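You operate a simulated robot arm through the tools that you are given. There is no shell and no other tool. Be economical: measure what you need, move in short steps, check, and stop when the job is done.

You run a simulated robot arm. Do the job below in one go: nothing can be reset, and whatever is moved stays where it is left.

Task
Open the lower bench drawer, put the purple spacer on the grey table top away in the inside of the lower bench drawer, then shut the drawer. Put the grey bracket from the green mat by the roller press on top of the flat mesh pouch. Take the narrow ribbon roll and leave it on the low shelf of the gear bench. Put the white roller on the green mat by the head cradle away on the narrow shelf of the tall rack. Take the small sleeves carton and leave it on the top of the end table. Put two of the type blocks from the grey table top on the top of the gear bench. Do these in any order.

The check looks at the end state, three seconds after you hand in, the way a careful person would. Anything else that was tipped, shoved, dropped, spilled or broken makes it a failure.

Robot
A 6-joint arm with a fingered hand on a trunk, on a base that drives. Base frame: it is fixed to the floor where the robot stands at the start and does not move with it; the origin is under the middle of the robot, x ahead of it, y to its left, z up. Readings come in cm, degrees, newtons and seconds.
With the tool pointing down near the work surface it reaches from about 34 to 78 cm from the robot's upright axis, wherever it stands. Its first joint turns from -115.0 to 115.0 degrees. Places, roughly: flat mesh pouch (14x18x4 cm) [650, -250, 90]; grey bracket (7x3x8 cm) [660, -270, 90]; inside of the lower bench drawer [510, 0, 10]; low shelf of the gear bench [590, -10, 10]; lower bench drawer [510, 0, 10]; narrow ribbon roll [650, -275, 75]; narrow shelf of the tall rack (100x16 cm) [272, 58, 126]; purple spacer (4x4x3 cm) [160, 60, 80]; small sleeves carton [525, -225, 75]; top of the end table [140, -160, 80]; top of the gear bench [570, 0, 80]; type block [150, 100, 75]; white roller (3x3x12 cm) [540, -250, 90]. Payload 4 kg.
The tool frame sits at the grasp point between the pads (the TCP): z along the fingers, y along the line on which they close. The tips reach 2.6 cm beyond it. The gripper opens to 16.4 cm. The gripper's body begins 7.3 cm behind the TCP. The gripper is a hand of 5 fingers: y runs from the thumb to the fingers, the wrist lies at [0, 0, -23.9] in the tool frame.
Orientation is that of the tool frame in the base frame, as a unit quaternion [x, y, z, w]. With the fingers straight down and closing along the base's y, the tool's x points along the base's -x, its y along +y and its z along -z.

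Tools
- The arm moves only by the tool move_arm. Its argument "targets" is a list of rows, each an object (a shift or turn left out is 0) with "slide": the shift along the tool's x, y, z in units of 40 mm (1.0 is 40 mm), a list of three; "rot": the turn, a rotation vector about the tool's x, y, z in units of 6 degrees (1.0 is 6 degrees), a list of three. In form: [{"slide": [tx, ty, tz], "rot": [ax, ay, az]}, ...]. A call has 1 to 20 rows; each row shifts and turns the commanded pose from where the row before left it, along the tool's axes as they then stand. A call with a number of a shift or a turn outside -1 to 1 is refused whole. A row lasts 0.2 s, in which the tool goes at most 5 cm and 8.6 degrees; a call with a longer step from one row to the next is refused whole. Where a pose cannot be reached the arm comes as near as it can. A force on the tool above 40 N (or 10 N above the force at the start of the call, whichever is more), or a blocked arm, ends the call early, and 0.2 s more pass. In this call time passes only in rows, and 0.2 s behind the last. The reply holds the time, the measured pose of the TCP, the force on the tool along the base axes, the opening and the grip force, in the units named above and with some noise, with the torque about the TCP (base axes, N m) and any sound that the robot's microphone picked up.
- Cameras (640 x 400 px; columns grow to the right, rows downward): "scene" is now at [2.15, 15.64, 144.36]; the picture's right is [-0.35, -0.94, 0.00], its down [-0.54, 0.20, -0.82] and it looks along [0.77, -0.29, -0.58] (base axes); focal length 269 px, centre (320, 200). "wrist" rides on the gripper at [5.1, -7, -9.3] in the tool frame; the picture's right is [0.81, 0.59, 0.00], its down [-0.43, 0.60, -0.68] and it looks along [-0.40, 0.55, 0.74] (tool axes); focal length 270 px, centre (320, 200). There is no depth. A picture from a camera that has moved, and an enlarged one, comes with that camera's place and axes in the base frame and with its lens.
- grab_frame(camera): a new picture of that camera. The clock stands still meanwhile.
- move_column(by): slides the trunk up (or, below 0, down) by that many cm; the arm and the scene camera ride with it, the base frame stays. It gives what a move gives, with no picture.
- steer(legs): drives the robot by 1 to 6 legs, each [ahead, left, turn to the left] in cm, cm and degrees, along the robot's own axes; the way and the turn of a leg run together, so that a leg with both is an arc; at most 150 cm and 180 degrees a leg. The arm and the cameras ride along, it lands a little off, and it stops where it bumps. It gives what a move gives.
- finger_targets(finger1, finger2, finger3, finger4, thumb_bend): sets how far each is bent, from 0 (flat) to 1 (curled in); at 0.3 the hand is open as for a grip, at 0.7 the pads meet at the TCP. One left out holds its place. A second passes; each finger stops where it meets its share of the squeeze, and holds until it gets a number again. It is the only way to open and close the hand. It gives what a move gives, with no picture; readings hold the bend of each and the force on the fingers (four entries, about 0 where the hand has none), thumb and palm.
- turn_head(pan, tilt): turns the head with the scene camera to pan (to the left, within 155 degrees either way) and tilt (down, from -29 to 69), counted from straight ahead of the robot. It gives what a move gives.
- zoom(camera, box): a new picture of the part [left, top, right, bottom] of that camera's present view, enlarged. The clock stands still meanwhile.
- close_job(): hands the job in; it is judged then, once.

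Work in short steps. Places have to be worked out from the pictures, the camera data and where the tool is seen: move nearer, look again, correct. Check each grasp and each placing, and mend what went wrong. You have 483 turns and 236 pictures in all, those below and enlarged ones among them. Open the gripper and draw the arm clear of the work before you hand the job in, unless the task says otherwise; then end with one line.

The tools are called by a JSON object that holds its "method" and its "body". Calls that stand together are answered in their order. move_arm: Moves the arm, as the interface text tells. Its arguments: {"type":"object","properties":{"targets":{"type":"array","items":{"type":"object","properties":{"slide":{"type":"array","items":{"type":"number"}},"rot":{"type":"array","items":{"type":"number"}}}}}},"required":["targets"]} The other tools are called the same way: move_column (by) slides the trunk up or down; finger_targets (finger1, finger2, finger3, finger4, thumb_bend) moves the fingers one by one; steer (legs) drives the base; turn_head (pan, tilt) turns the head that bears the scene camera; grab_frame (camera) takes a picture; zoom (camera, box) takes an enlarged picture of a part of a camera's view; close_job () hands the job in.

At the start:

```text
clock: 0.0
tcp_pos: [42.07, -17.08, 47.0]
ee_rot: [0.0, 1.0, -0.001, 0.0]
ft_force: [-0.5, 1.0, -0.4]
torque: [0.02, 0.0, 0.0]
finger_gap: 16.38
gripper_force: 0.1
shape: jaw
bend: [0.3, 0.3, 0.3, 0.3, 0.3]
finger forces: [0.1, 0.0, 0.0, 0.0, 0.0, 0.0]
trunk travel left (down, up): [-47.5, 51.5]
robot x, y, heading: [-0.36, 0.25, -0.0]
head pan, tilt: [-20.6, 35.2]
```

scene: 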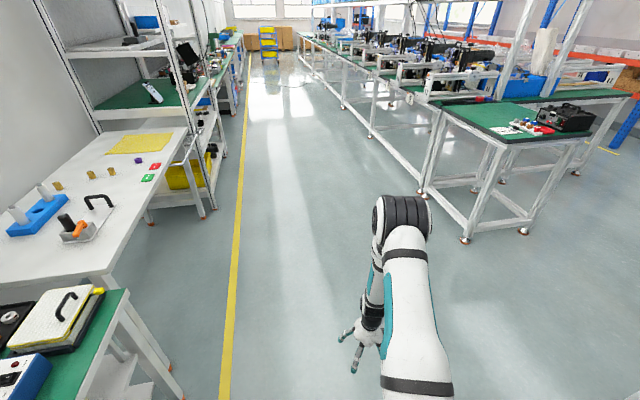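
wrist: 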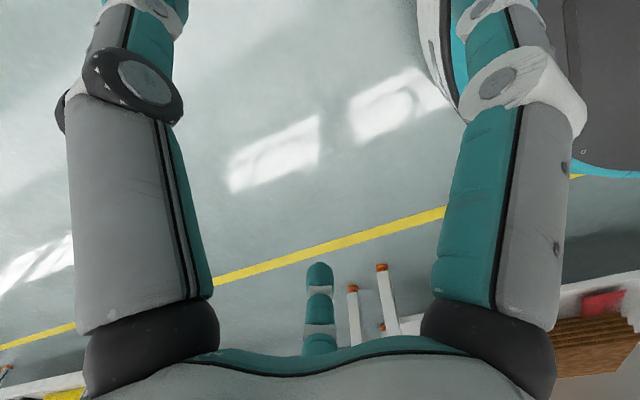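

I'll start by looking closely at the grey table and its neighbours.

{"method": "zoom", "body": {"camera": "scene", "box": [0, 120, 220, 258]}}

{"method": "zoom", "body": {"camera": "scene", "box": [160, 0, 320, 100]}}

{"method": "zoom", "body": {"camera": "scene", "box": [400, 60, 640, 210]}}

```text
2.90 times, centred on (110, 189) of scene
camera zoom: at [2.15, 15.64, 144.36], right [-0.35, -0.94, 0.0], down [-0.54, 0.2, -0.82], along [0.77, -0.29, -0.58], focal length 780 px, centre (929, 232)
```

zoom: 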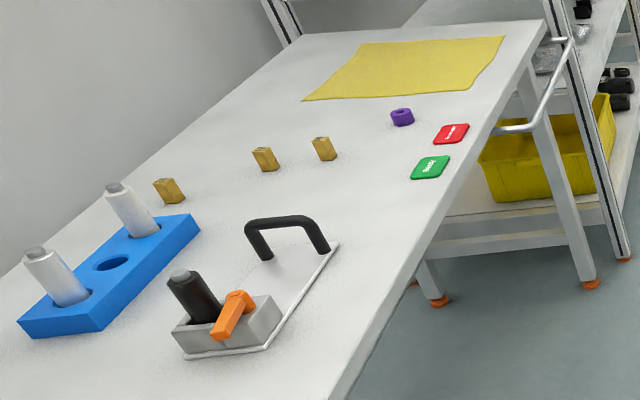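

```text
4.00 times, centred on (240, 50) of scene
camera zoom: at [2.15, 15.64, 144.36], right [-0.35, -0.94, 0.0], down [-0.54, 0.2, -0.82], along [0.77, -0.29, -0.58], focal length 1076 px, centre (640, 800)
```

zoom: 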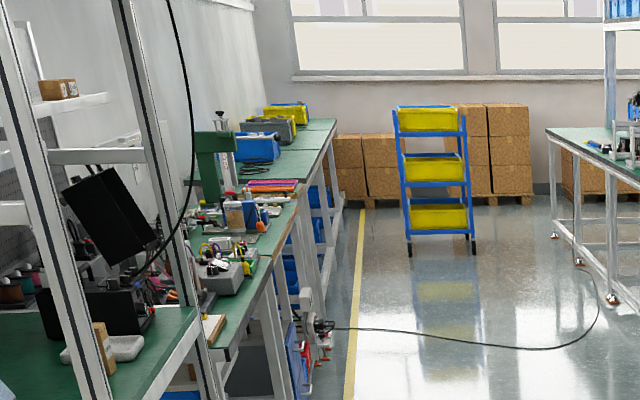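

```text
2.67 times, centred on (520, 135) of scene
camera zoom: at [2.15, 15.64, 144.36], right [-0.35, -0.94, 0.0], down [-0.54, 0.2, -0.82], along [0.77, -0.29, -0.58], focal length 717 px, centre (-213, 373)
```

zoom: 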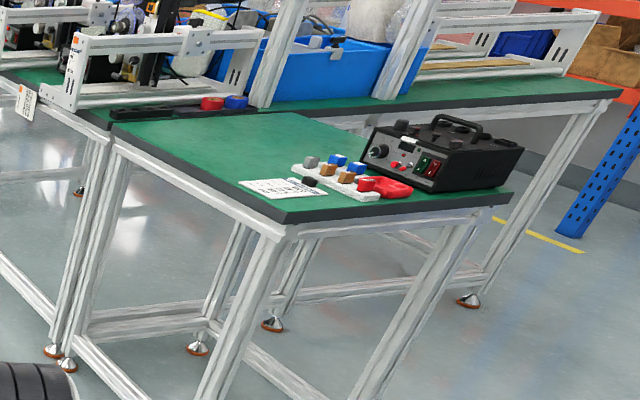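

The hall is turned about -9° against the base frame; brass blocks sit near (152,82) and (153,73), and the purple spacer near (164,63). I raise the trunk, align with the hall and drive abeam of the grey table.

{"method": "move_column", "body": {"by": 48}}

{"method": "steer", "body": {"legs": [[0, 0, -9], [128, 30, 0]]}}

{"method": "turn_head", "body": {"pan": 80, "tilt": 45}}

{"method": "grab_frame", "body": {"camera": "scene"}}

```text
refused: 48 is not a number from -40 to 40
```

```text
clock: 7.2
tcp_pos: [168.65, -13.93, 46.93]
ee_rot: [0.079, 0.997, 0.0, 0.001]
ft_force: [0.8, 1.3, 0.2]
torque: [0.01, 0.01, 0.03]
finger_gap: 16.39
gripper_force: 0.1
shape: jaw
bend: [0.3, 0.3, 0.3, 0.3, 0.3]
finger forces: [0.1, 0.0, 0.1, 0.0, 0.0, 0.0]
trunk travel left (down, up): [-47.5, 51.5]
robot x, y, heading: [129.53, 9.7, -9.0]
head pan, tilt: [-20.6, 35.2]
```

```text
clock: 9.0
tcp_pos: [168.66, -13.99, 46.9]
ee_rot: [0.078, 0.997, 0.0, 0.001]
ft_force: [0.7, -0.7, 0.2]
torque: [-0.01, -0.01, 0.02]
finger_gap: 16.39
gripper_force: 0.0
shape: jaw
bend: [0.3, 0.3, 0.3, 0.3, 0.3]
finger forces: [0.0, 0.0, 0.0, 0.0, 0.1, 0.0]
trunk travel left (down, up): [-47.5, 51.5]
robot x, y, heading: [129.6, 9.56, -9.1]
head pan, tilt: [80.0, 45.0]
```

```text
230 pictures are left
camera scene: at [129.25, 36.67, 142.9], right [0.95, -0.33, 0.0], down [-0.23, -0.67, -0.71], along [0.23, 0.67, -0.71], focal length 269 px, centre (320, 200)
```

scene: 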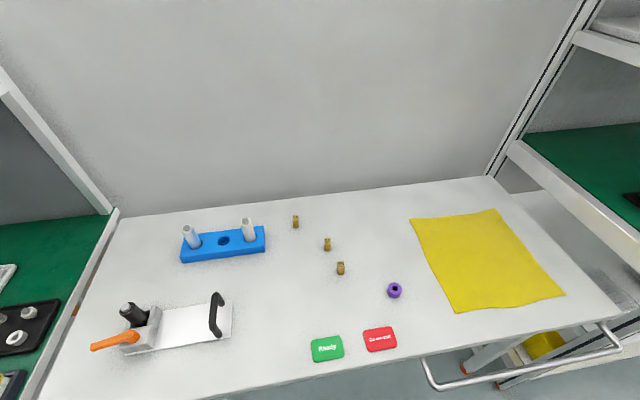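

{"method": "zoom", "body": {"camera": "scene", "box": [270, 200, 430, 300]}}

{"method": "move_column", "body": {"by": 40}}

{"method": "grab_frame", "body": {"camera": "scene"}}

```text
4.00 times, centred on (350, 250) of scene
camera zoom: at [129.25, 36.67, 142.9], right [0.95, -0.33, 0.0], down [-0.23, -0.67, -0.71], along [0.23, 0.67, -0.71], focal length 1076 px, centre (200, 0)
```

zoom: 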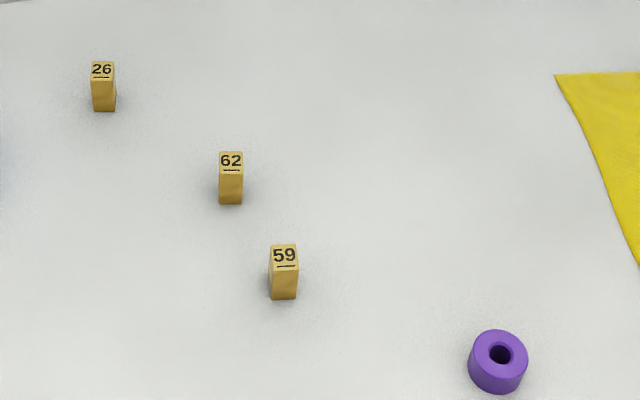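

```text
clock: 12.8
tcp_pos: [168.64, -14.0, 86.9]
ee_rot: [0.079, 0.997, 0.0, 0.0]
ft_force: [-0.1, 0.3, 0.6]
torque: [0.02, -0.01, 0.02]
finger_gap: 16.4
gripper_force: 0.0
shape: jaw
bend: [0.3, 0.3, 0.3, 0.3, 0.3]
finger forces: [0.1, 0.0, 0.0, 0.1, 0.1, 0.1]
trunk travel left (down, up): [-87.5, 11.5]
robot x, y, heading: [129.85, 9.47, -9.1]
head pan, tilt: [80.0, 45.0]
```

```text
228 pictures are left
camera scene: at [129.26, 36.67, 182.9], right [0.95, -0.32, 0.0], down [-0.23, -0.67, -0.71], along [0.23, 0.67, -0.71], focal length 269 px, centre (320, 200)
```

scene: 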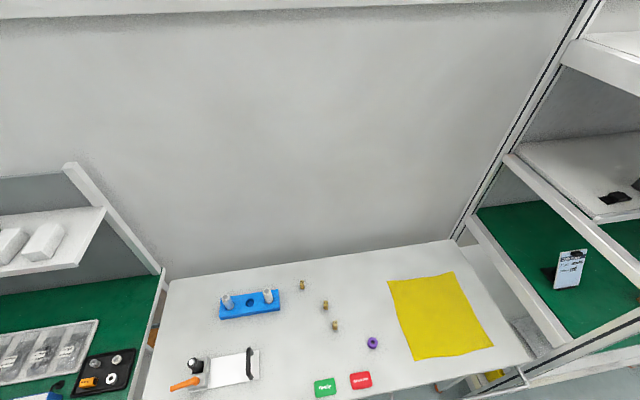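

The blocks are about 2.3 cm square and 4 cm tall. I raise a little more and swing the hand over toward block 59.

{"method": "move_column", "body": {"by": 10}}

{"method": "move_arm", "body": {"targets": [{"slide": [0, 1, 0]}, {"slide": [0, 1, 0]}, {"slide": [0, 1, 0]}, {"slide": [0, 1, 0]}, {"slide": [0, 1, 0]}, {"slide": [0, 1, 0]}, {"slide": [0, 1, 0]}, {"slide": [0, 1, 0]}, {"slide": [0, 1, 0]}, {"slide": [0, 1, 0]}, {"slide": [0, 1, 0]}, {"slide": [0, 1, 0]}, {"slide": [0, 1, 0]}, {"slide": [0, 1, 0]}, {"slide": [0, 1, 0]}, {"slide": [0, 1, 0]}, {"slide": [0, 1, 0]}, {"slide": [0, 1, 0]}, {"slide": [0, 1, 0]}, {"slide": [0, 0, 0]}]}}

{"method": "grab_frame", "body": {"camera": "scene"}}

{"method": "grab_frame", "body": {"camera": "wrist"}}

```text
clock: 14.1
tcp_pos: [168.54, -13.91, 97.0]
ee_rot: [0.078, 0.997, 0.0, 0.0]
ft_force: [-0.2, 0.4, 0.3]
torque: [-0.02, 0.01, 0.02]
finger_gap: 16.4
gripper_force: 0.0
shape: jaw
bend: [0.3, 0.3, 0.3, 0.3, 0.3]
finger forces: [0.0, 0.1, 0.0, 0.0, 0.1, 0.0]
trunk travel left (down, up): [-97.5, 1.5]
robot x, y, heading: [129.9, 9.59, -8.9]
head pan, tilt: [80.0, 45.0]
```

```text
clock: 18.3
tcp_pos: [180.25, 61.29, 97.31]
ee_rot: [0.078, 0.997, 0.0, 0.001]
ft_force: [-0.6, 0.9, 0.1]
torque: [0.02, -0.03, -0.02]
finger_gap: 16.39
gripper_force: 0.0
shape: jaw
bend: [0.3, 0.3, 0.3, 0.3, 0.3]
finger forces: [0.0, 0.1, 0.0, 0.0, 0.0, 0.0]
trunk travel left (down, up): [-97.5, 1.5]
robot x, y, heading: [129.79, 9.6, -9.0]
head pan, tilt: [80.0, 45.0]
```

```text
227 pictures are left
camera scene: at [129.24, 36.61, 192.91], right [0.95, -0.33, 0.0], down [-0.23, -0.67, -0.71], along [0.23, 0.67, -0.71], focal length 269 px, centre (320, 200)
```

scene: 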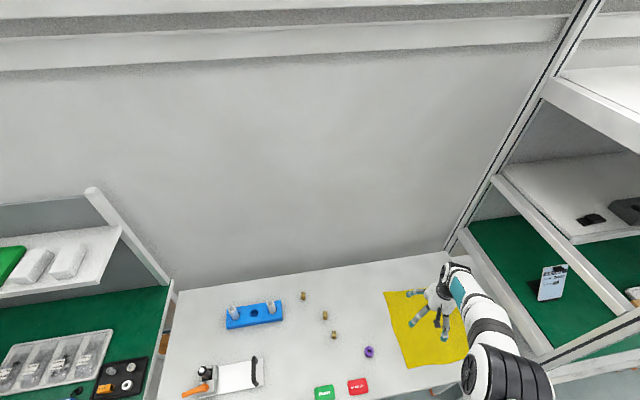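

```text
226 pictures are left
camera wrist: at [174.26, 55.28, 106.78], right [-0.71, 0.71, 0.0], down [0.52, 0.52, 0.68], along [0.48, 0.48, -0.74], focal length 270 px, centre (320, 200)
```

wrist: 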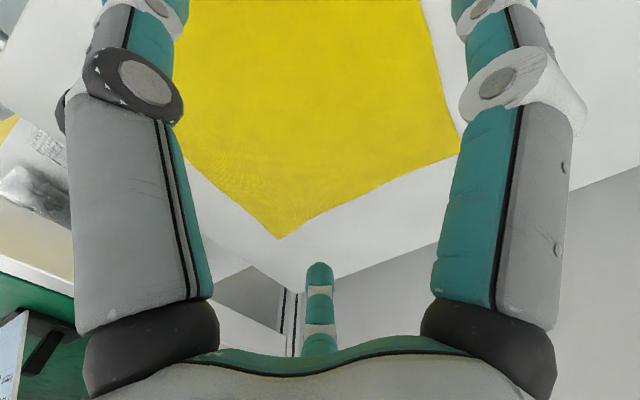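

{"method": "zoom", "body": {"camera": "scene", "box": [370, 240, 530, 340]}}

```text
4.00 times, centred on (450, 290) of scene
camera zoom: at [129.24, 36.61, 192.91], right [0.95, -0.33, 0.0], down [-0.23, -0.67, -0.71], along [0.23, 0.67, -0.71], focal length 1076 px, centre (-200, -160)
```

zoom: 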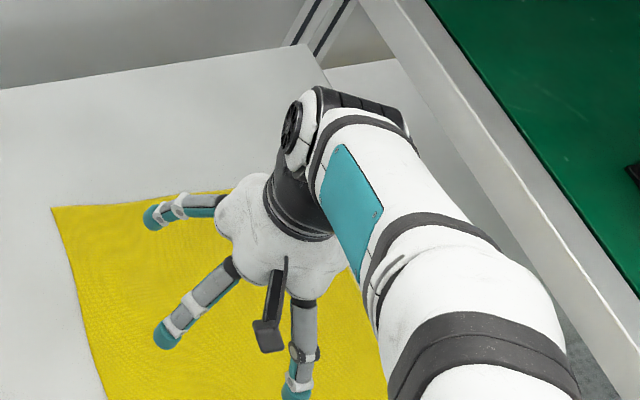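

The hand is a five-finger star, with the TCP at the centre of the wrist view. I pre-bend the fingers to narrow it and move over block 59.

{"method": "finger_targets", "body": {"finger1": 0.45, "finger2": 0.45, "finger3": 0.45, "finger4": 0.45, "thumb_bend": 0.45}}

{"method": "move_arm", "body": {"targets": [{"slide": [0.964, 0.12, 0]}, {"slide": [0.964, 0.12, 0]}, {"slide": [0.964, 0.12, 0]}, {"slide": [0.964, 0.12, 0]}, {"slide": [0.964, 0.12, 0]}, {"slide": [0.964, 0.12, 0]}, {"slide": [0.964, 0.12, 0]}, {"slide": [0.964, 0.12, 0]}, {"slide": [0.964, 0.12, 0]}, {"slide": [0, 0, 0]}]}}

{"method": "grab_frame", "body": {"camera": "wrist"}}

{"method": "grab_frame", "body": {"camera": "scene"}}

```text
clock: 19.3
tcp_pos: [180.27, 61.33, 97.35]
ee_rot: [0.078, 0.997, 0.0, 0.001]
ft_force: [-0.7, -0.2, 0.7]
torque: [-0.02, -0.01, 0.01]
finger_gap: 5.5
gripper_force: 0.1
shape: fingers
bend: [0.45, 0.45, 0.45, 0.45, 0.45]
finger forces: [0.1, 0.0, 0.0, 0.0, 0.0, 0.0]
trunk travel left (down, up): [-97.5, 1.5]
robot x, y, heading: [130.24, 9.51, -8.8]
head pan, tilt: [80.0, 45.0]
```

```text
clock: 21.5
tcp_pos: [146.89, 70.63, 97.06]
ee_rot: [0.079, 0.997, 0.0, 0.0]
ft_force: [0.5, -0.5, 0.6]
torque: [0.03, 0.01, -0.01]
finger_gap: 5.51
gripper_force: 0.0
shape: fingers
bend: [0.45, 0.45, 0.45, 0.45, 0.45]
finger forces: [0.0, 0.0, 0.1, 0.0, 0.0, 0.0]
trunk travel left (down, up): [-97.5, 1.5]
robot x, y, heading: [129.9, 9.63, -8.9]
head pan, tilt: [80.0, 45.0]
```

```text
224 pictures are left
camera wrist: at [140.87, 64.6, 106.49], right [-0.71, 0.71, 0.0], down [0.52, 0.52, 0.68], along [0.48, 0.48, -0.74], focal length 270 px, centre (320, 200)
```

wrist: 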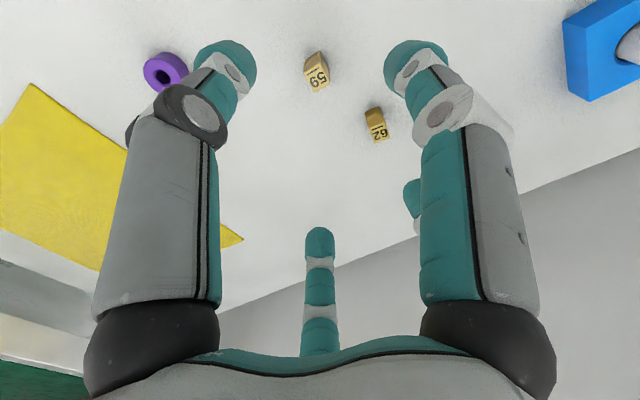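

```text
223 pictures are left
camera scene: at [129.36, 36.69, 192.9], right [0.95, -0.33, 0.0], down [-0.23, -0.67, -0.71], along [0.23, 0.67, -0.71], focal length 269 px, centre (320, 200)
```

scene: 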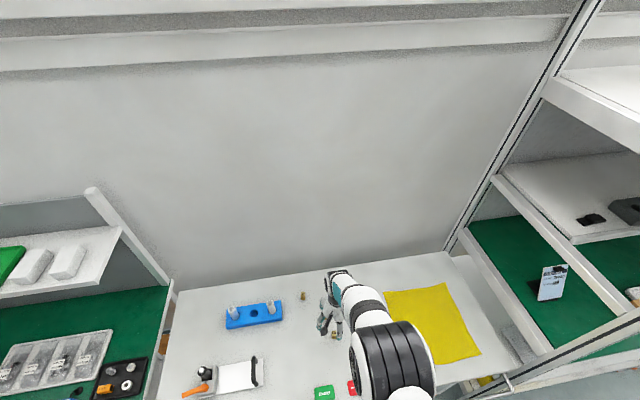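

Block 59 is nearly under the TCP at about (147.5, 70.9). I descend to z≈79.5 and look.

{"method": "move_arm", "body": {"targets": [{"slide": [-0.14, 0.08, 1]}, {"slide": [0, 0, 1]}, {"slide": [0, 0, 1]}, {"slide": [0, 0, 1]}, {"slide": [0, 0, 0.4]}, {"slide": [0, 0, 0]}]}}

{"method": "grab_frame", "body": {"camera": "wrist"}}

```text
clock: 22.6
tcp_pos: [147.62, 71.47, 81.36]
ee_rot: [0.078, 0.997, 0.004, 0.0]
ft_force: [-1.0, -6.0, 18.4]
torque: [-0.78, 0.06, 0.0]
finger_gap: 5.56
gripper_force: 9.3
shape: fingers
bend: [0.44, 0.45, 0.45, 0.45, 0.44]
finger forces: [6.3, 0.3, 0.0, 7.7, 4.5, 0.1]
trunk travel left (down, up): [-97.5, 1.5]
robot x, y, heading: [129.44, 9.79, -9.0]
head pan, tilt: [80.0, 45.0]
stopped in row 5: the force on the tool passed its limit at 49 N (the readings are from after the stop); the commanded pose is now the measured one
```

```text
222 pictures are left
camera wrist: at [141.57, 65.38, 90.78], right [-0.71, 0.71, 0.0], down [0.52, 0.51, 0.68], along [0.48, 0.49, -0.73], focal length 270 px, centre (320, 200)
```

wrist: 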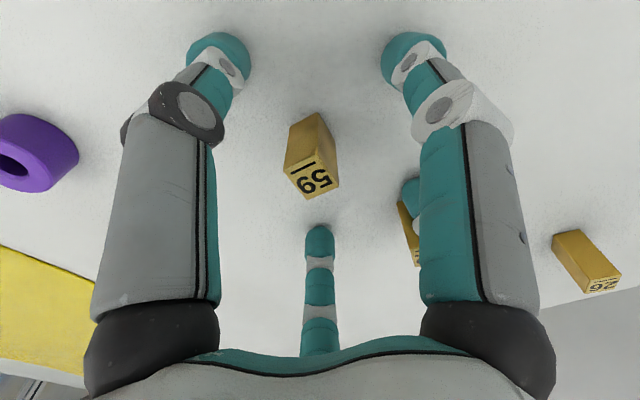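

Contact at z 81.4: at this bend the tips reach further below the TCP than expected. I lift 3 cm, bend a bit more, and look again.

{"method": "move_arm", "body": {"targets": [{"slide": [0, 0, -0.8]}, {"slide": [0, 0, 0]}]}}

{"method": "finger_targets", "body": {"finger1": 0.52, "finger2": 0.52, "finger3": 0.52, "finger4": 0.52, "thumb_bend": 0.52}}

{"method": "grab_frame", "body": {"camera": "wrist"}}

{"method": "zoom", "body": {"camera": "scene", "box": [280, 260, 400, 335]}}

```text
clock: 23.2
tcp_pos: [147.72, 71.61, 84.33]
ee_rot: [0.078, 0.997, 0.004, 0.0]
ft_force: [0.0, 0.3, 0.1]
torque: [0.01, 0.0, 0.0]
finger_gap: 5.52
gripper_force: 0.1
shape: fingers
bend: [0.45, 0.45, 0.45, 0.45, 0.45]
finger forces: [0.0, 0.1, 0.0, 0.0, 0.0, 0.0]
trunk travel left (down, up): [-97.5, 1.5]
robot x, y, heading: [129.93, 9.75, -8.9]
head pan, tilt: [80.0, 45.0]
```

```text
clock: 24.2
tcp_pos: [147.63, 71.57, 84.42]
ee_rot: [0.078, 0.997, 0.003, 0.0]
ft_force: [-0.4, -0.1, -0.2]
torque: [-0.02, 0.0, -0.01]
finger_gap: 3.77
gripper_force: 0.0
shape: fingers
bend: [0.52, 0.52, 0.52, 0.52, 0.52]
finger forces: [0.1, 0.0, 0.0, 0.1, 0.0, 0.0]
trunk travel left (down, up): [-97.5, 1.5]
robot x, y, heading: [129.41, 9.67, -9.0]
head pan, tilt: [80.0, 45.0]
```

```text
221 pictures are left
camera wrist: at [141.68, 65.42, 93.75], right [-0.71, 0.71, 0.0], down [0.52, 0.52, 0.68], along [0.48, 0.48, -0.73], focal length 270 px, centre (320, 200)
```

wrist: 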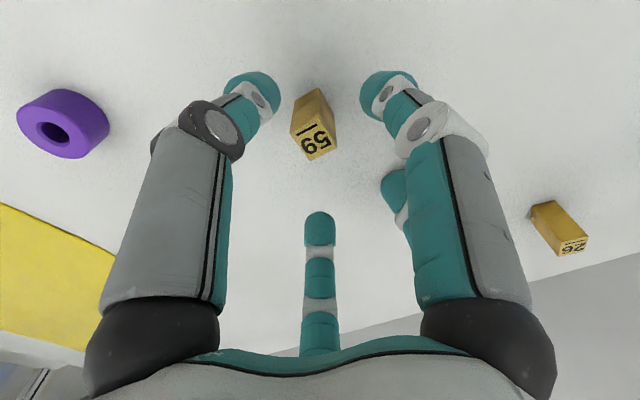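

```text
5.33 times, centred on (340, 298) of scene
camera zoom: at [129.24, 36.72, 192.89], right [0.95, -0.33, 0.0], down [-0.23, -0.67, -0.71], along [0.23, 0.67, -0.71], focal length 1434 px, centre (213, -320)
```

zoom: 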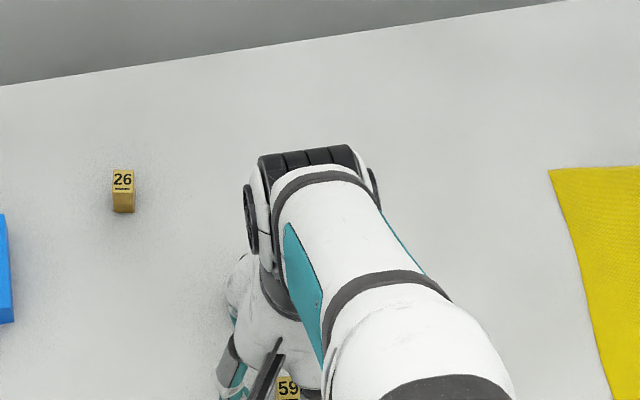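

Triangulating the two wrist views puts the table near z 78.5 and the block at about (146.7, 70.2), top near z 82. I lift, shift, open slightly and descend to z≈81.5.

{"method": "move_arm", "body": {"targets": [{"slide": [0, 0, -0.5]}, {"slide": [0.19, -0.38, 0]}, {"slide": [0, 0, 0]}]}}

{"method": "finger_targets", "body": {"finger1": 0.47, "finger2": 0.47, "finger3": 0.47, "finger4": 0.47, "thumb_bend": 0.47}}

{"method": "grab_frame", "body": {"camera": "wrist"}}

```text
clock: 25.0
tcp_pos: [146.72, 70.09, 86.31]
ee_rot: [0.079, 0.997, 0.004, 0.0]
ft_force: [0.5, 0.8, -0.4]
torque: [0.01, 0.0, 0.02]
finger_gap: 3.75
gripper_force: 0.0
shape: fingers
bend: [0.52, 0.52, 0.52, 0.52, 0.52]
finger forces: [0.0, 0.0, 0.1, 0.0, 0.0, 0.1]
trunk travel left (down, up): [-97.5, 1.5]
robot x, y, heading: [129.76, 9.35, -8.7]
head pan, tilt: [80.0, 45.0]
```

```text
clock: 26.0
tcp_pos: [146.73, 70.2, 86.31]
ee_rot: [0.078, 0.997, 0.003, 0.001]
ft_force: [0.1, -0.9, 0.4]
torque: [-0.02, 0.04, -0.02]
finger_gap: 4.94
gripper_force: 0.1
shape: fingers
bend: [0.47, 0.47, 0.47, 0.47, 0.47]
finger forces: [0.1, 0.1, 0.0, 0.1, 0.1, 0.1]
trunk travel left (down, up): [-97.5, 1.5]
robot x, y, heading: [129.63, 9.65, -9.0]
head pan, tilt: [80.0, 45.0]
```

```text
219 pictures are left
camera wrist: at [140.68, 63.92, 95.72], right [-0.71, 0.71, 0.0], down [0.52, 0.52, 0.68], along [0.48, 0.48, -0.73], focal length 270 px, centre (320, 200)
```

wrist: 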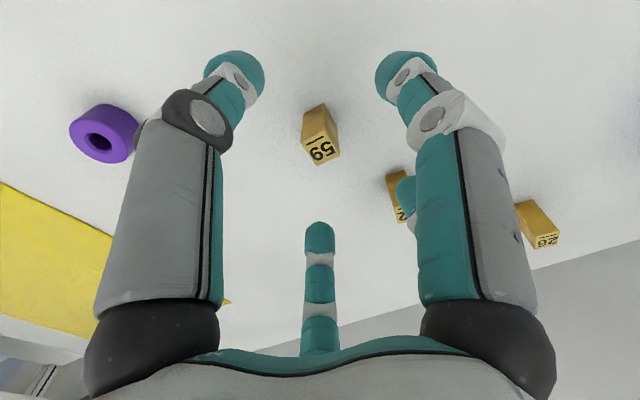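

The block now sits exactly on the tool axis. Descend to about z 81.6 and close.

{"method": "move_arm", "body": {"targets": [{"slide": [0, 0, 0.6]}, {"slide": [0, 0, 0.55]}, {"slide": [0, 0, 0]}]}}

{"method": "finger_targets", "body": {"finger1": 0.65, "finger2": 0.65, "finger3": 0.65, "finger4": 0.65, "thumb_bend": 0.65}}

{"method": "grab_frame", "body": {"camera": "wrist"}}

```text
clock: 26.8
tcp_pos: [146.73, 70.03, 82.01]
ee_rot: [0.079, 0.997, 0.003, 0.0]
ft_force: [0.5, 0.1, -0.5]
torque: [0.01, 0.04, 0.0]
finger_gap: 4.94
gripper_force: 0.0
shape: fingers
bend: [0.47, 0.47, 0.47, 0.47, 0.47]
finger forces: [0.0, 0.0, 0.0, 0.0, 0.1, 0.0]
trunk travel left (down, up): [-97.5, 1.5]
robot x, y, heading: [129.37, 9.64, -9.2]
head pan, tilt: [80.0, 45.0]
```

```text
clock: 27.8
tcp_pos: [146.61, 69.99, 82.0]
ee_rot: [0.079, 0.997, 0.004, 0.001]
ft_force: [-0.4, -0.1, -0.4]
torque: [-0.02, -0.01, -0.03]
finger_gap: 0.64
gripper_force: 0.8
shape: fingers
bend: [0.65, 0.64, 0.64, 0.65, 0.65]
finger forces: [0.0, 0.4, 0.2, 0.1, 0.5, 0.1]
trunk travel left (down, up): [-97.5, 1.5]
robot x, y, heading: [129.82, 9.36, -8.9]
head pan, tilt: [80.0, 45.0]
```

```text
218 pictures are left
camera wrist: at [140.61, 63.88, 91.36], right [-0.71, 0.71, 0.0], down [0.52, 0.52, 0.68], along [0.48, 0.48, -0.73], focal length 270 px, centre (320, 200)
```

wrist: 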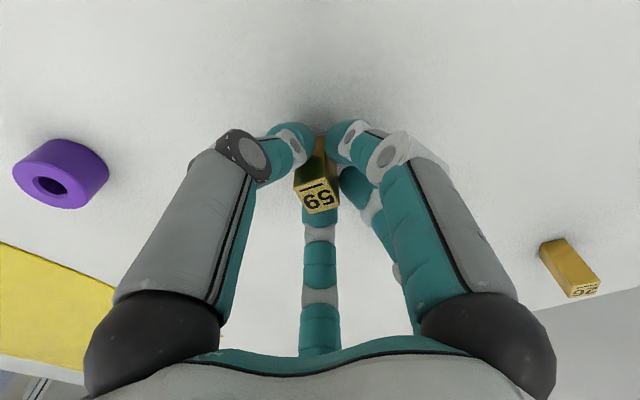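

Fingers wrap the block but only lightly. I squeeze more.

{"method": "finger_targets", "body": {"finger1": 0.75, "finger2": 0.75, "finger3": 0.75, "finger4": 0.75, "thumb_bend": 0.75}}

{"method": "move_arm", "body": {"targets": [{"slide": [0, 0, -0.5]}, {"slide": [0, 0, -1]}, {"slide": [0, 0, -1]}, {"slide": [0, 0, -1]}, {"slide": [0, 0, 0]}]}}

{"method": "grab_frame", "body": {"camera": "wrist"}}

```text
clock: 28.8
tcp_pos: [146.65, 69.99, 81.99]
ee_rot: [0.078, 0.997, 0.004, 0.0]
ft_force: [0.0, -0.9, -0.3]
torque: [-0.02, 0.03, -0.06]
finger_gap: 0.28
gripper_force: 23.4
shape: fingers
bend: [0.66, 0.65, 0.65, 0.65, 0.67]
finger forces: [8.2, 7.7, 9.7, 8.6, 12.3, 0.0]
trunk travel left (down, up): [-97.5, 1.5]
robot x, y, heading: [129.51, 9.66, -8.8]
head pan, tilt: [80.0, 45.0]
```

```text
clock: 30.0
tcp_pos: [146.58, 70.04, 96.03]
ee_rot: [0.078, 0.997, 0.003, 0.0]
ft_force: [0.0, 0.9, -1.7]
torque: [-0.01, 0.0, -0.01]
finger_gap: 0.27
gripper_force: 22.8
shape: fingers
bend: [0.66, 0.65, 0.65, 0.65, 0.67]
finger forces: [8.2, 7.7, 9.6, 8.9, 12.2, 0.0]
trunk travel left (down, up): [-97.5, 1.5]
robot x, y, heading: [130.26, 9.62, -8.9]
head pan, tilt: [80.0, 45.0]
```

```text
217 pictures are left
camera wrist: at [140.41, 63.95, 105.39], right [-0.71, 0.71, 0.0], down [0.52, 0.52, 0.68], along [0.48, 0.48, -0.73], focal length 270 px, centre (320, 200)
```

wrist: 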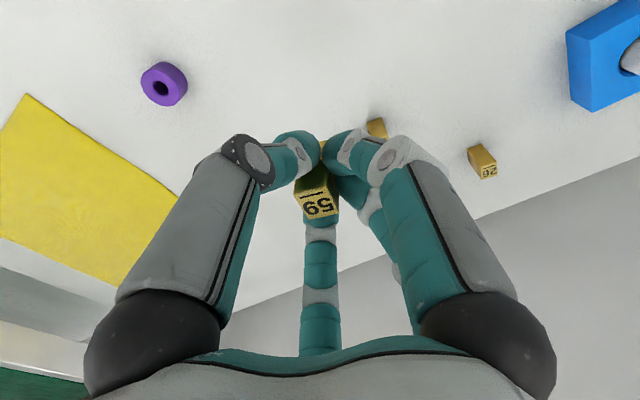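

Block 59 is firmly held. I swing the arm back to the travel posture ahead of the robot.

{"method": "move_arm", "body": {"targets": [{"slide": [-0.9, 0, 0]}, {"slide": [-0.9, 0, 0]}, {"slide": [-0.9, -0.5, 0]}, {"slide": [-0.9, -0.5, 0]}, {"slide": [-0.9, -0.5, 0]}, {"slide": [-0.9, -0.5, 0]}, {"slide": [-0.9, -0.5, 0]}, {"slide": [-0.9, -0.5, 0]}, {"slide": [-0.9, -0.5, 0]}, {"slide": [0, -1, 0]}, {"slide": [0, -1, 0]}, {"slide": [0, -1, 0]}, {"slide": [0, -1, 0]}, {"slide": [0, -1, 0]}, {"slide": [0, -1, 0]}, {"slide": [0, -1, 0]}, {"slide": [0, -1, 0]}, {"slide": [0, -1, 0]}, {"slide": [0, -1, 0]}, {"slide": [0, -1, 0]}]}}

{"method": "turn_head", "body": {"pan": 30, "tilt": 25}}

{"method": "grab_frame", "body": {"camera": "scene"}}

```text
clock: 34.2
tcp_pos: [170.93, 8.71, 95.97]
ee_rot: [0.08, 0.997, 0.004, -0.004]
ft_force: [0.4, 0.0, -0.2]
torque: [0.03, 0.01, 0.01]
finger_gap: 0.22
gripper_force: 22.4
shape: fingers
bend: [0.66, 0.65, 0.65, 0.65, 0.67]
finger forces: [8.0, 7.6, 9.5, 9.0, 11.8, 0.0]
out of reach, approached as far as the arm can: row 18, 19, 20
trunk travel left (down, up): [-97.5, 1.5]
robot x, y, heading: [129.66, 9.96, -8.9]
head pan, tilt: [80.0, 45.0]
```

```text
clock: 35.4
tcp_pos: [171.0, 8.84, 95.95]
ee_rot: [0.08, 0.997, 0.003, -0.004]
ft_force: [0.2, 0.3, -1.3]
torque: [-0.02, 0.01, 0.02]
finger_gap: 0.23
gripper_force: 23.1
shape: fingers
bend: [0.66, 0.65, 0.65, 0.65, 0.67]
finger forces: [8.0, 7.7, 9.4, 9.0, 11.7, 0.0]
trunk travel left (down, up): [-97.5, 1.5]
robot x, y, heading: [129.56, 9.46, -9.3]
head pan, tilt: [30.0, 25.0]
```

```text
216 pictures are left
camera scene: at [135.22, 32.31, 195.95], right [0.36, -0.93, 0.0], down [-0.39, -0.15, -0.91], along [0.85, 0.33, -0.42], focal length 269 px, centre (320, 200)
```

scene: 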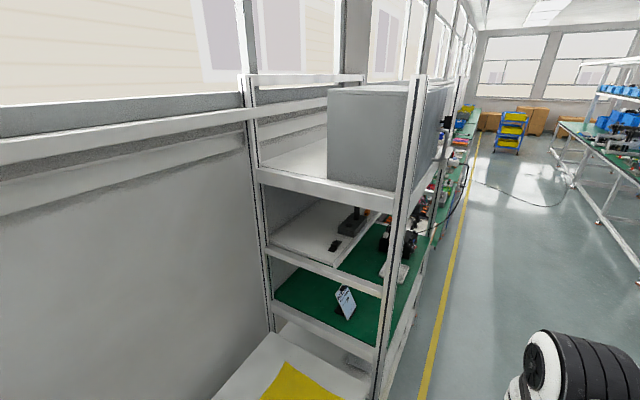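

Travel posture is fine. I drive along the aisle toward the gear bench and look.

{"method": "steer", "body": {"legs": [[150, -10, 0], [150, 0, 0], [60, 0, 0]]}}

{"method": "turn_head", "body": {"pan": 45, "tilt": 40}}

{"method": "grab_frame", "body": {"camera": "scene"}}

```text
refused: leg 1 is longer than a leg can be; nothing moved
```

```text
clock: 36.2
tcp_pos: [171.01, 8.91, 96.09]
ee_rot: [0.08, 0.997, 0.004, -0.004]
ft_force: [0.2, 0.0, -1.3]
torque: [0.01, 0.02, 0.02]
finger_gap: 0.25
gripper_force: 23.1
shape: fingers
bend: [0.66, 0.65, 0.65, 0.65, 0.67]
finger forces: [8.0, 7.6, 9.4, 9.0, 11.9, 0.1]
trunk travel left (down, up): [-97.5, 1.5]
robot x, y, heading: [129.94, 9.77, -9.0]
head pan, tilt: [45.0, 40.0]
```

```text
215 pictures are left
camera scene: at [133.51, 34.0, 193.63], right [0.59, -0.81, 0.0], down [-0.52, -0.38, -0.77], along [0.62, 0.45, -0.64], focal length 269 px, centre (320, 200)
```

scene: 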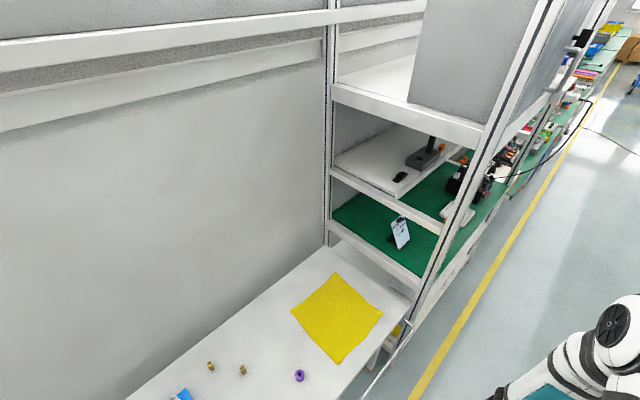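

Drive with shorter legs.

{"method": "steer", "body": {"legs": [[145, -10, 0], [149, 0, 0], [66, 0, 0]]}}

{"method": "grab_frame", "body": {"camera": "scene"}}

```text
clock: 53.7
tcp_pos: [526.11, -54.89, 95.99]
ee_rot: [0.074, 0.997, 0.003, -0.004]
ft_force: [1.1, 0.6, -1.1]
torque: [-0.03, 0.0, 0.05]
finger_gap: 0.25
gripper_force: 23.2
shape: fingers
bend: [0.66, 0.65, 0.65, 0.65, 0.67]
finger forces: [8.1, 7.6, 9.4, 9.1, 11.7, 0.1]
trunk travel left (down, up): [-97.5, 1.5]
robot x, y, heading: [484.68, -54.62, -8.5]
head pan, tilt: [45.0, 40.0]
```

```text
214 pictures are left
camera scene: at [488.42, -30.0, 193.62], right [0.59, -0.8, 0.0], down [-0.52, -0.38, -0.77], along [0.62, 0.46, -0.64], focal length 269 px, centre (320, 200)
```

scene: 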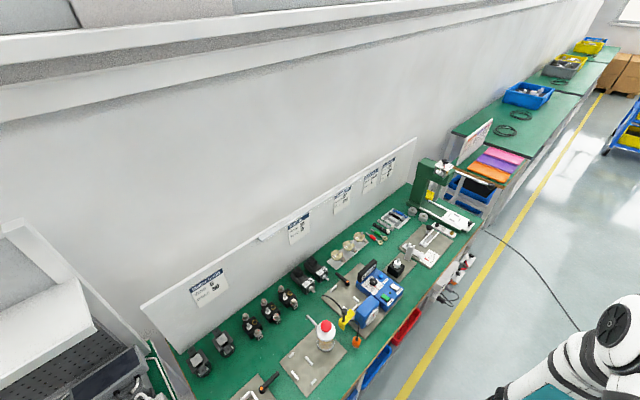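

{"method": "turn_head", "body": {"pan": 65, "tilt": 60}}

{"method": "grab_frame", "body": {"camera": "scene"}}

{"method": "zoom", "body": {"camera": "scene", "box": [160, 80, 400, 230]}}

```text
clock: 54.5
tcp_pos: [526.01, -54.99, 96.03]
ee_rot: [0.074, 0.997, 0.004, -0.004]
ft_force: [-0.1, 0.6, -1.0]
torque: [0.02, 0.01, 0.01]
finger_gap: 0.2
gripper_force: 22.9
shape: fingers
bend: [0.66, 0.65, 0.65, 0.65, 0.67]
finger forces: [8.1, 7.5, 9.4, 9.1, 11.7, 0.0]
trunk travel left (down, up): [-97.5, 1.5]
robot x, y, heading: [484.9, -54.37, -8.4]
head pan, tilt: [65.0, 60.0]
```

```text
213 pictures are left
camera scene: at [485.21, -29.48, 190.96], right [0.83, -0.55, 0.0], down [-0.48, -0.72, -0.5], along [0.28, 0.42, -0.87], focal length 269 px, centre (320, 200)
```

scene: 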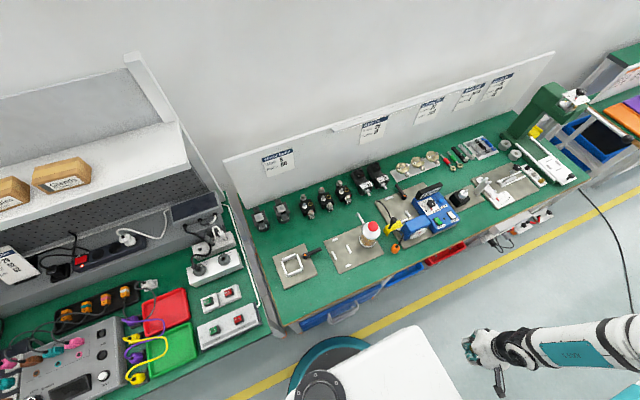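

```text
2.67 times, centred on (280, 155) of scene
camera zoom: at [485.21, -29.48, 190.96], right [0.83, -0.55, 0.0], down [-0.48, -0.72, -0.5], along [0.28, 0.42, -0.87], focal length 717 px, centre (427, 320)
```

zoom: 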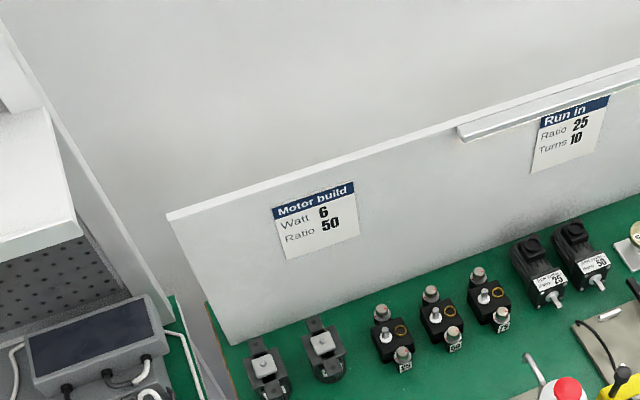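

The bench front-left strip ahead of the first mat looks free, around (496,-11). I swing the hand there, keeping away from the red-capped bottle.

{"method": "move_arm", "body": {"targets": [{"slide": [0.55, 0.965, 0]}, {"slide": [0.55, 0.965, 0]}, {"slide": [0.55, 0.965, 0]}, {"slide": [0.55, 0.965, 0]}, {"slide": [0.55, 0.965, 0]}, {"slide": [0.893, 0.696, 0]}, {"slide": [0.893, 0.696, 0]}, {"slide": [0.893, 0.696, 0]}, {"slide": [0.893, 0.696, 0]}, {"slide": [0.893, 0.696, 0]}, {"slide": [0.893, 0.696, 0]}, {"slide": [0.893, 0.696, 0]}, {"slide": [0, 0, 0]}]}}

{"method": "grab_frame", "body": {"camera": "wrist"}}

{"method": "grab_frame", "body": {"camera": "scene"}}

```text
clock: 57.3
tcp_pos: [497.31, -11.71, 97.26]
ee_rot: [0.074, 0.997, 0.004, -0.005]
ft_force: [-0.2, -0.2, -0.3]
torque: [0.02, -0.02, -0.02]
finger_gap: 0.18
gripper_force: 22.5
shape: fingers
bend: [0.66, 0.65, 0.65, 0.65, 0.67]
finger forces: [8.2, 7.6, 9.1, 9.1, 11.0, 0.0]
out of reach, approached as far as the arm can: row 1, 2, 5
trunk travel left (down, up): [-97.5, 1.5]
robot x, y, heading: [484.99, -54.4, -8.6]
head pan, tilt: [65.0, 60.0]
```

```text
211 pictures are left
camera wrist: at [491.46, -17.95, 106.66], right [-0.71, 0.7, 0.01], down [0.52, 0.52, 0.68], along [0.47, 0.49, -0.74], focal length 270 px, centre (320, 200)
```

wrist: 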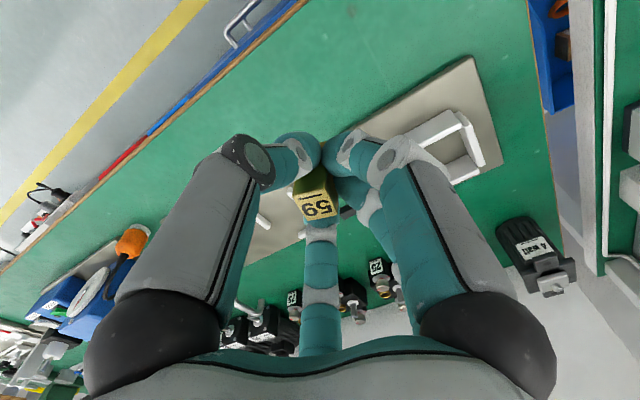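

```text
210 pictures are left
camera scene: at [485.31, -29.54, 190.96], right [0.83, -0.55, 0.0], down [-0.48, -0.72, -0.5], along [0.28, 0.42, -0.87], focal length 269 px, centre (320, 200)
```

scene: 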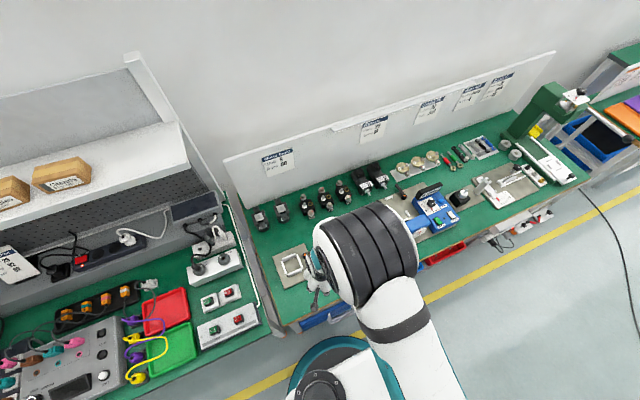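

Directly below the TCP is bare green top. I lower to 85.5 then step down gently.

{"method": "move_arm", "body": {"targets": [{"slide": [0, 0, 1]}, {"slide": [0, 0, 1]}, {"slide": [0, 0, 0.9]}, {"slide": [0, 0, 0]}]}}

{"method": "grab_frame", "body": {"camera": "wrist"}}

```text
clock: 58.3
tcp_pos: [497.4, -11.27, 85.58]
ee_rot: [0.074, 0.997, 0.004, -0.004]
ft_force: [-0.5, 0.0, -0.9]
torque: [-0.02, 0.01, -0.01]
finger_gap: 0.21
gripper_force: 22.7
shape: fingers
bend: [0.66, 0.65, 0.65, 0.65, 0.67]
finger forces: [8.2, 7.8, 9.1, 9.2, 10.9, 0.1]
trunk travel left (down, up): [-97.5, 1.5]
robot x, y, heading: [484.54, -54.55, -8.5]
head pan, tilt: [65.0, 60.0]
```

```text
209 pictures are left
camera wrist: at [491.39, -17.56, 94.98], right [-0.71, 0.7, 0.01], down [0.52, 0.52, 0.68], along [0.47, 0.49, -0.73], focal length 270 px, centre (320, 200)
```

wrist: 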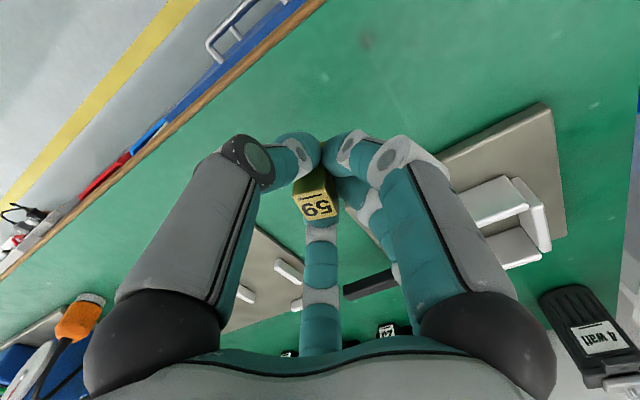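

{"method": "move_arm", "body": {"targets": [{"slide": [0, 0, 0.25]}, {"slide": [0, 0, 0.12]}, {"slide": [0, 0, 0]}]}}

```text
clock: 59.1
tcp_pos: [497.35, -11.38, 84.1]
ee_rot: [0.075, 0.997, 0.003, -0.004]
ft_force: [-0.2, -0.3, -0.7]
torque: [-0.01, -0.01, -0.01]
finger_gap: 0.21
gripper_force: 22.8
shape: fingers
bend: [0.66, 0.65, 0.65, 0.65, 0.67]
finger forces: [8.2, 7.7, 9.2, 9.3, 10.9, 0.0]
trunk travel left (down, up): [-97.5, 1.5]
robot x, y, heading: [484.79, -54.08, -8.4]
head pan, tilt: [65.0, 60.0]
```

Still free; smaller steps.

{"method": "move_arm", "body": {"targets": [{"slide": [0, 0, 0.1]}, {"slide": [0, 0, 0.1]}, {"slide": [0, 0, 0]}]}}

{"method": "move_arm", "body": {"targets": [{"slide": [0, 0, 0.08]}, {"slide": [0, 0, 0]}]}}

{"method": "move_arm", "body": {"targets": [{"slide": [0, 0, 0.08]}, {"slide": [0, 0, 0]}]}}

```text
clock: 59.9
tcp_pos: [497.29, -11.39, 83.28]
ee_rot: [0.074, 0.997, 0.003, -0.003]
ft_force: [0.2, 0.2, -0.6]
torque: [-0.02, -0.01, 0.01]
finger_gap: 0.2
gripper_force: 22.5
shape: fingers
bend: [0.66, 0.65, 0.65, 0.65, 0.67]
finger forces: [8.2, 7.6, 9.1, 9.2, 10.9, 0.0]
trunk travel left (down, up): [-97.5, 1.5]
robot x, y, heading: [484.97, -54.47, -8.5]
head pan, tilt: [65.0, 60.0]
```

```text
clock: 60.5
tcp_pos: [497.33, -11.46, 82.91]
ee_rot: [0.074, 0.997, 0.004, -0.004]
ft_force: [-0.4, -0.2, -0.8]
torque: [0.0, -0.02, -0.03]
finger_gap: 0.19
gripper_force: 22.7
shape: fingers
bend: [0.66, 0.65, 0.65, 0.65, 0.67]
finger forces: [8.2, 7.7, 9.1, 9.2, 10.9, 0.0]
trunk travel left (down, up): [-97.5, 1.5]
robot x, y, heading: [485.07, -54.59, -8.6]
head pan, tilt: [65.0, 60.0]
```

```text
clock: 61.1
tcp_pos: [497.32, -11.38, 82.52]
ee_rot: [0.074, 0.997, 0.005, -0.004]
ft_force: [-0.2, -0.2, -0.4]
torque: [0.01, 0.02, 0.04]
finger_gap: 0.18
gripper_force: 22.8
shape: fingers
bend: [0.66, 0.65, 0.65, 0.65, 0.67]
finger forces: [8.3, 7.8, 9.1, 9.2, 10.9, 0.1]
trunk travel left (down, up): [-97.5, 1.5]
robot x, y, heading: [484.65, -54.77, -8.5]
head pan, tilt: [65.0, 60.0]
```

{"method": "move_arm", "body": {"targets": [{"slide": [0, 0, 0.07]}, {"slide": [0, 0, 0]}]}}

{"method": "move_arm", "body": {"targets": [{"slide": [0, 0, 0.05]}, {"slide": [0, 0, 0]}]}}

{"method": "grab_frame", "body": {"camera": "wrist"}}

```text
clock: 61.7
tcp_pos: [497.15, -11.42, 82.26]
ee_rot: [0.074, 0.997, 0.004, -0.003]
ft_force: [-0.7, 0.1, -1.1]
torque: [0.03, 0.03, -0.02]
finger_gap: 0.19
gripper_force: 22.8
shape: fingers
bend: [0.66, 0.65, 0.65, 0.65, 0.67]
finger forces: [8.2, 7.8, 9.1, 9.2, 10.9, 0.1]
trunk travel left (down, up): [-97.5, 1.5]
robot x, y, heading: [484.52, -54.7, -8.5]
head pan, tilt: [65.0, 60.0]
```

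```text
clock: 62.3
tcp_pos: [497.24, -11.48, 82.08]
ee_rot: [0.074, 0.997, 0.004, -0.004]
ft_force: [0.0, -0.3, -1.5]
torque: [0.01, 0.01, -0.03]
finger_gap: 0.21
gripper_force: 22.8
shape: fingers
bend: [0.66, 0.65, 0.65, 0.65, 0.67]
finger forces: [8.1, 7.7, 9.1, 9.2, 10.9, 0.0]
trunk travel left (down, up): [-97.5, 1.5]
robot x, y, heading: [484.75, -54.25, -8.2]
head pan, tilt: [65.0, 60.0]
```

```text
208 pictures are left
camera wrist: at [491.35, -17.59, 91.44], right [-0.71, 0.7, 0.01], down [0.52, 0.52, 0.68], along [0.47, 0.49, -0.74], focal length 270 px, centre (320, 200)
```

wrist: 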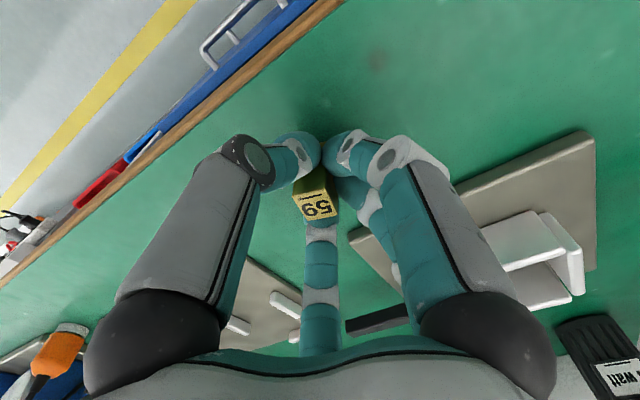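

{"method": "move_arm", "body": {"targets": [{"slide": [0, 0, 0.08]}, {"slide": [0, 0, 0]}]}}

{"method": "move_arm", "body": {"targets": [{"slide": [0, 0, 0.08]}, {"slide": [0, 0, 0]}]}}

{"method": "move_arm", "body": {"targets": [{"slide": [0, 0, 0.08]}, {"slide": [0, 0, 0]}]}}

```text
clock: 62.9
tcp_pos: [497.19, -11.42, 81.67]
ee_rot: [0.074, 0.997, 0.005, -0.004]
ft_force: [-1.7, -0.3, 11.8]
torque: [0.03, -0.1, 0.01]
finger_gap: 0.21
gripper_force: 27.2
shape: fingers
bend: [0.66, 0.65, 0.65, 0.65, 0.67]
finger forces: [9.4, 9.3, 11.1, 10.5, 13.7, 0.1]
trunk travel left (down, up): [-97.5, 1.5]
robot x, y, heading: [484.82, -54.42, -8.5]
head pan, tilt: [65.0, 60.0]
```

```text
clock: 63.5
tcp_pos: [497.15, -11.31, 81.62]
ee_rot: [0.073, 0.997, 0.005, -0.003]
ft_force: [-6.3, 0.3, 32.2]
torque: [0.06, -0.03, -0.01]
finger_gap: 0.23
gripper_force: 32.9
shape: fingers
bend: [0.65, 0.65, 0.64, 0.65, 0.67]
finger forces: [11.6, 11.5, 13.0, 12.4, 17.5, 0.0]
trunk travel left (down, up): [-97.5, 1.5]
robot x, y, heading: [484.75, -54.9, -8.2]
head pan, tilt: [65.0, 60.0]
```

```text
clock: 63.9
tcp_pos: [497.21, -11.41, 81.54]
ee_rot: [0.074, 0.997, 0.005, -0.004]
ft_force: [-5.7, -6.2, 32.0]
torque: [-0.13, -0.02, -0.04]
finger_gap: 0.24
gripper_force: 32.8
shape: fingers
bend: [0.65, 0.65, 0.64, 0.65, 0.67]
finger forces: [11.6, 10.4, 11.2, 12.9, 19.0, 0.0]
trunk travel left (down, up): [-97.5, 1.5]
robot x, y, heading: [484.71, -54.47, -8.6]
head pan, tilt: [65.0, 60.0]
stopped in row 1: the force on the tool passed its limit at 46 N (the readings are from after the stop); the commanded pose is now the measured one
```

Contact at z 81.7. I relieve the pressure slightly and open.

{"method": "move_arm", "body": {"targets": [{"slide": [0, 0, -0.05]}, {"slide": [0, 0, 0]}]}}

{"method": "finger_targets", "body": {"finger1": 0.48, "finger2": 0.48, "finger3": 0.48, "finger4": 0.48, "thumb_bend": 0.48}}

{"method": "move_arm", "body": {"targets": [{"slide": [0, 0, -0.5]}, {"slide": [0, 0, -1]}, {"slide": [0, 0, -1]}, {"slide": [0, 0, -1]}, {"slide": [0, 0, 0]}]}}

{"method": "grab_frame", "body": {"camera": "wrist"}}

```text
clock: 64.5
tcp_pos: [497.27, -11.25, 81.65]
ee_rot: [0.073, 0.997, 0.006, -0.004]
ft_force: [-6.7, -2.8, 18.6]
torque: [-0.1, 0.05, -0.04]
finger_gap: 0.23
gripper_force: 30.2
shape: fingers
bend: [0.65, 0.65, 0.64, 0.65, 0.67]
finger forces: [11.2, 10.4, 10.7, 11.5, 16.7, 0.0]
trunk travel left (down, up): [-97.5, 1.5]
robot x, y, heading: [484.81, -54.68, -8.5]
head pan, tilt: [65.0, 60.0]
```

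```text
clock: 65.5
tcp_pos: [497.36, -11.32, 81.61]
ee_rot: [0.074, 0.997, 0.004, -0.004]
ft_force: [0.1, -0.3, 2.8]
torque: [-0.03, -0.09, 0.01]
finger_gap: 4.68
gripper_force: 0.8
shape: fingers
bend: [0.48, 0.48, 0.48, 0.49, 0.48]
finger forces: [0.0, 0.0, 0.1, 2.3, 0.0, 0.0]
trunk travel left (down, up): [-97.5, 1.5]
robot x, y, heading: [484.44, -54.39, -8.6]
head pan, tilt: [65.0, 60.0]
```

```text
clock: 66.7
tcp_pos: [497.23, -11.61, 95.47]
ee_rot: [0.073, 0.997, 0.004, -0.005]
ft_force: [0.0, 1.1, 0.7]
torque: [0.01, 0.0, 0.0]
finger_gap: 4.71
gripper_force: 0.1
shape: fingers
bend: [0.48, 0.48, 0.48, 0.48, 0.48]
finger forces: [0.0, 0.0, 0.0, 0.0, 0.0, 0.1]
trunk travel left (down, up): [-97.5, 1.5]
robot x, y, heading: [484.86, -54.85, -8.7]
head pan, tilt: [65.0, 60.0]
```

```text
207 pictures are left
camera wrist: at [491.35, -17.78, 104.82], right [-0.71, 0.7, 0.01], down [0.52, 0.52, 0.68], along [0.47, 0.49, -0.73], focal length 270 px, centre (320, 200)
```

wrist: 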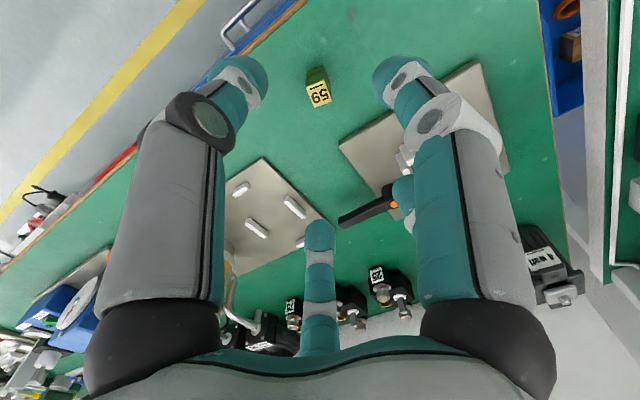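

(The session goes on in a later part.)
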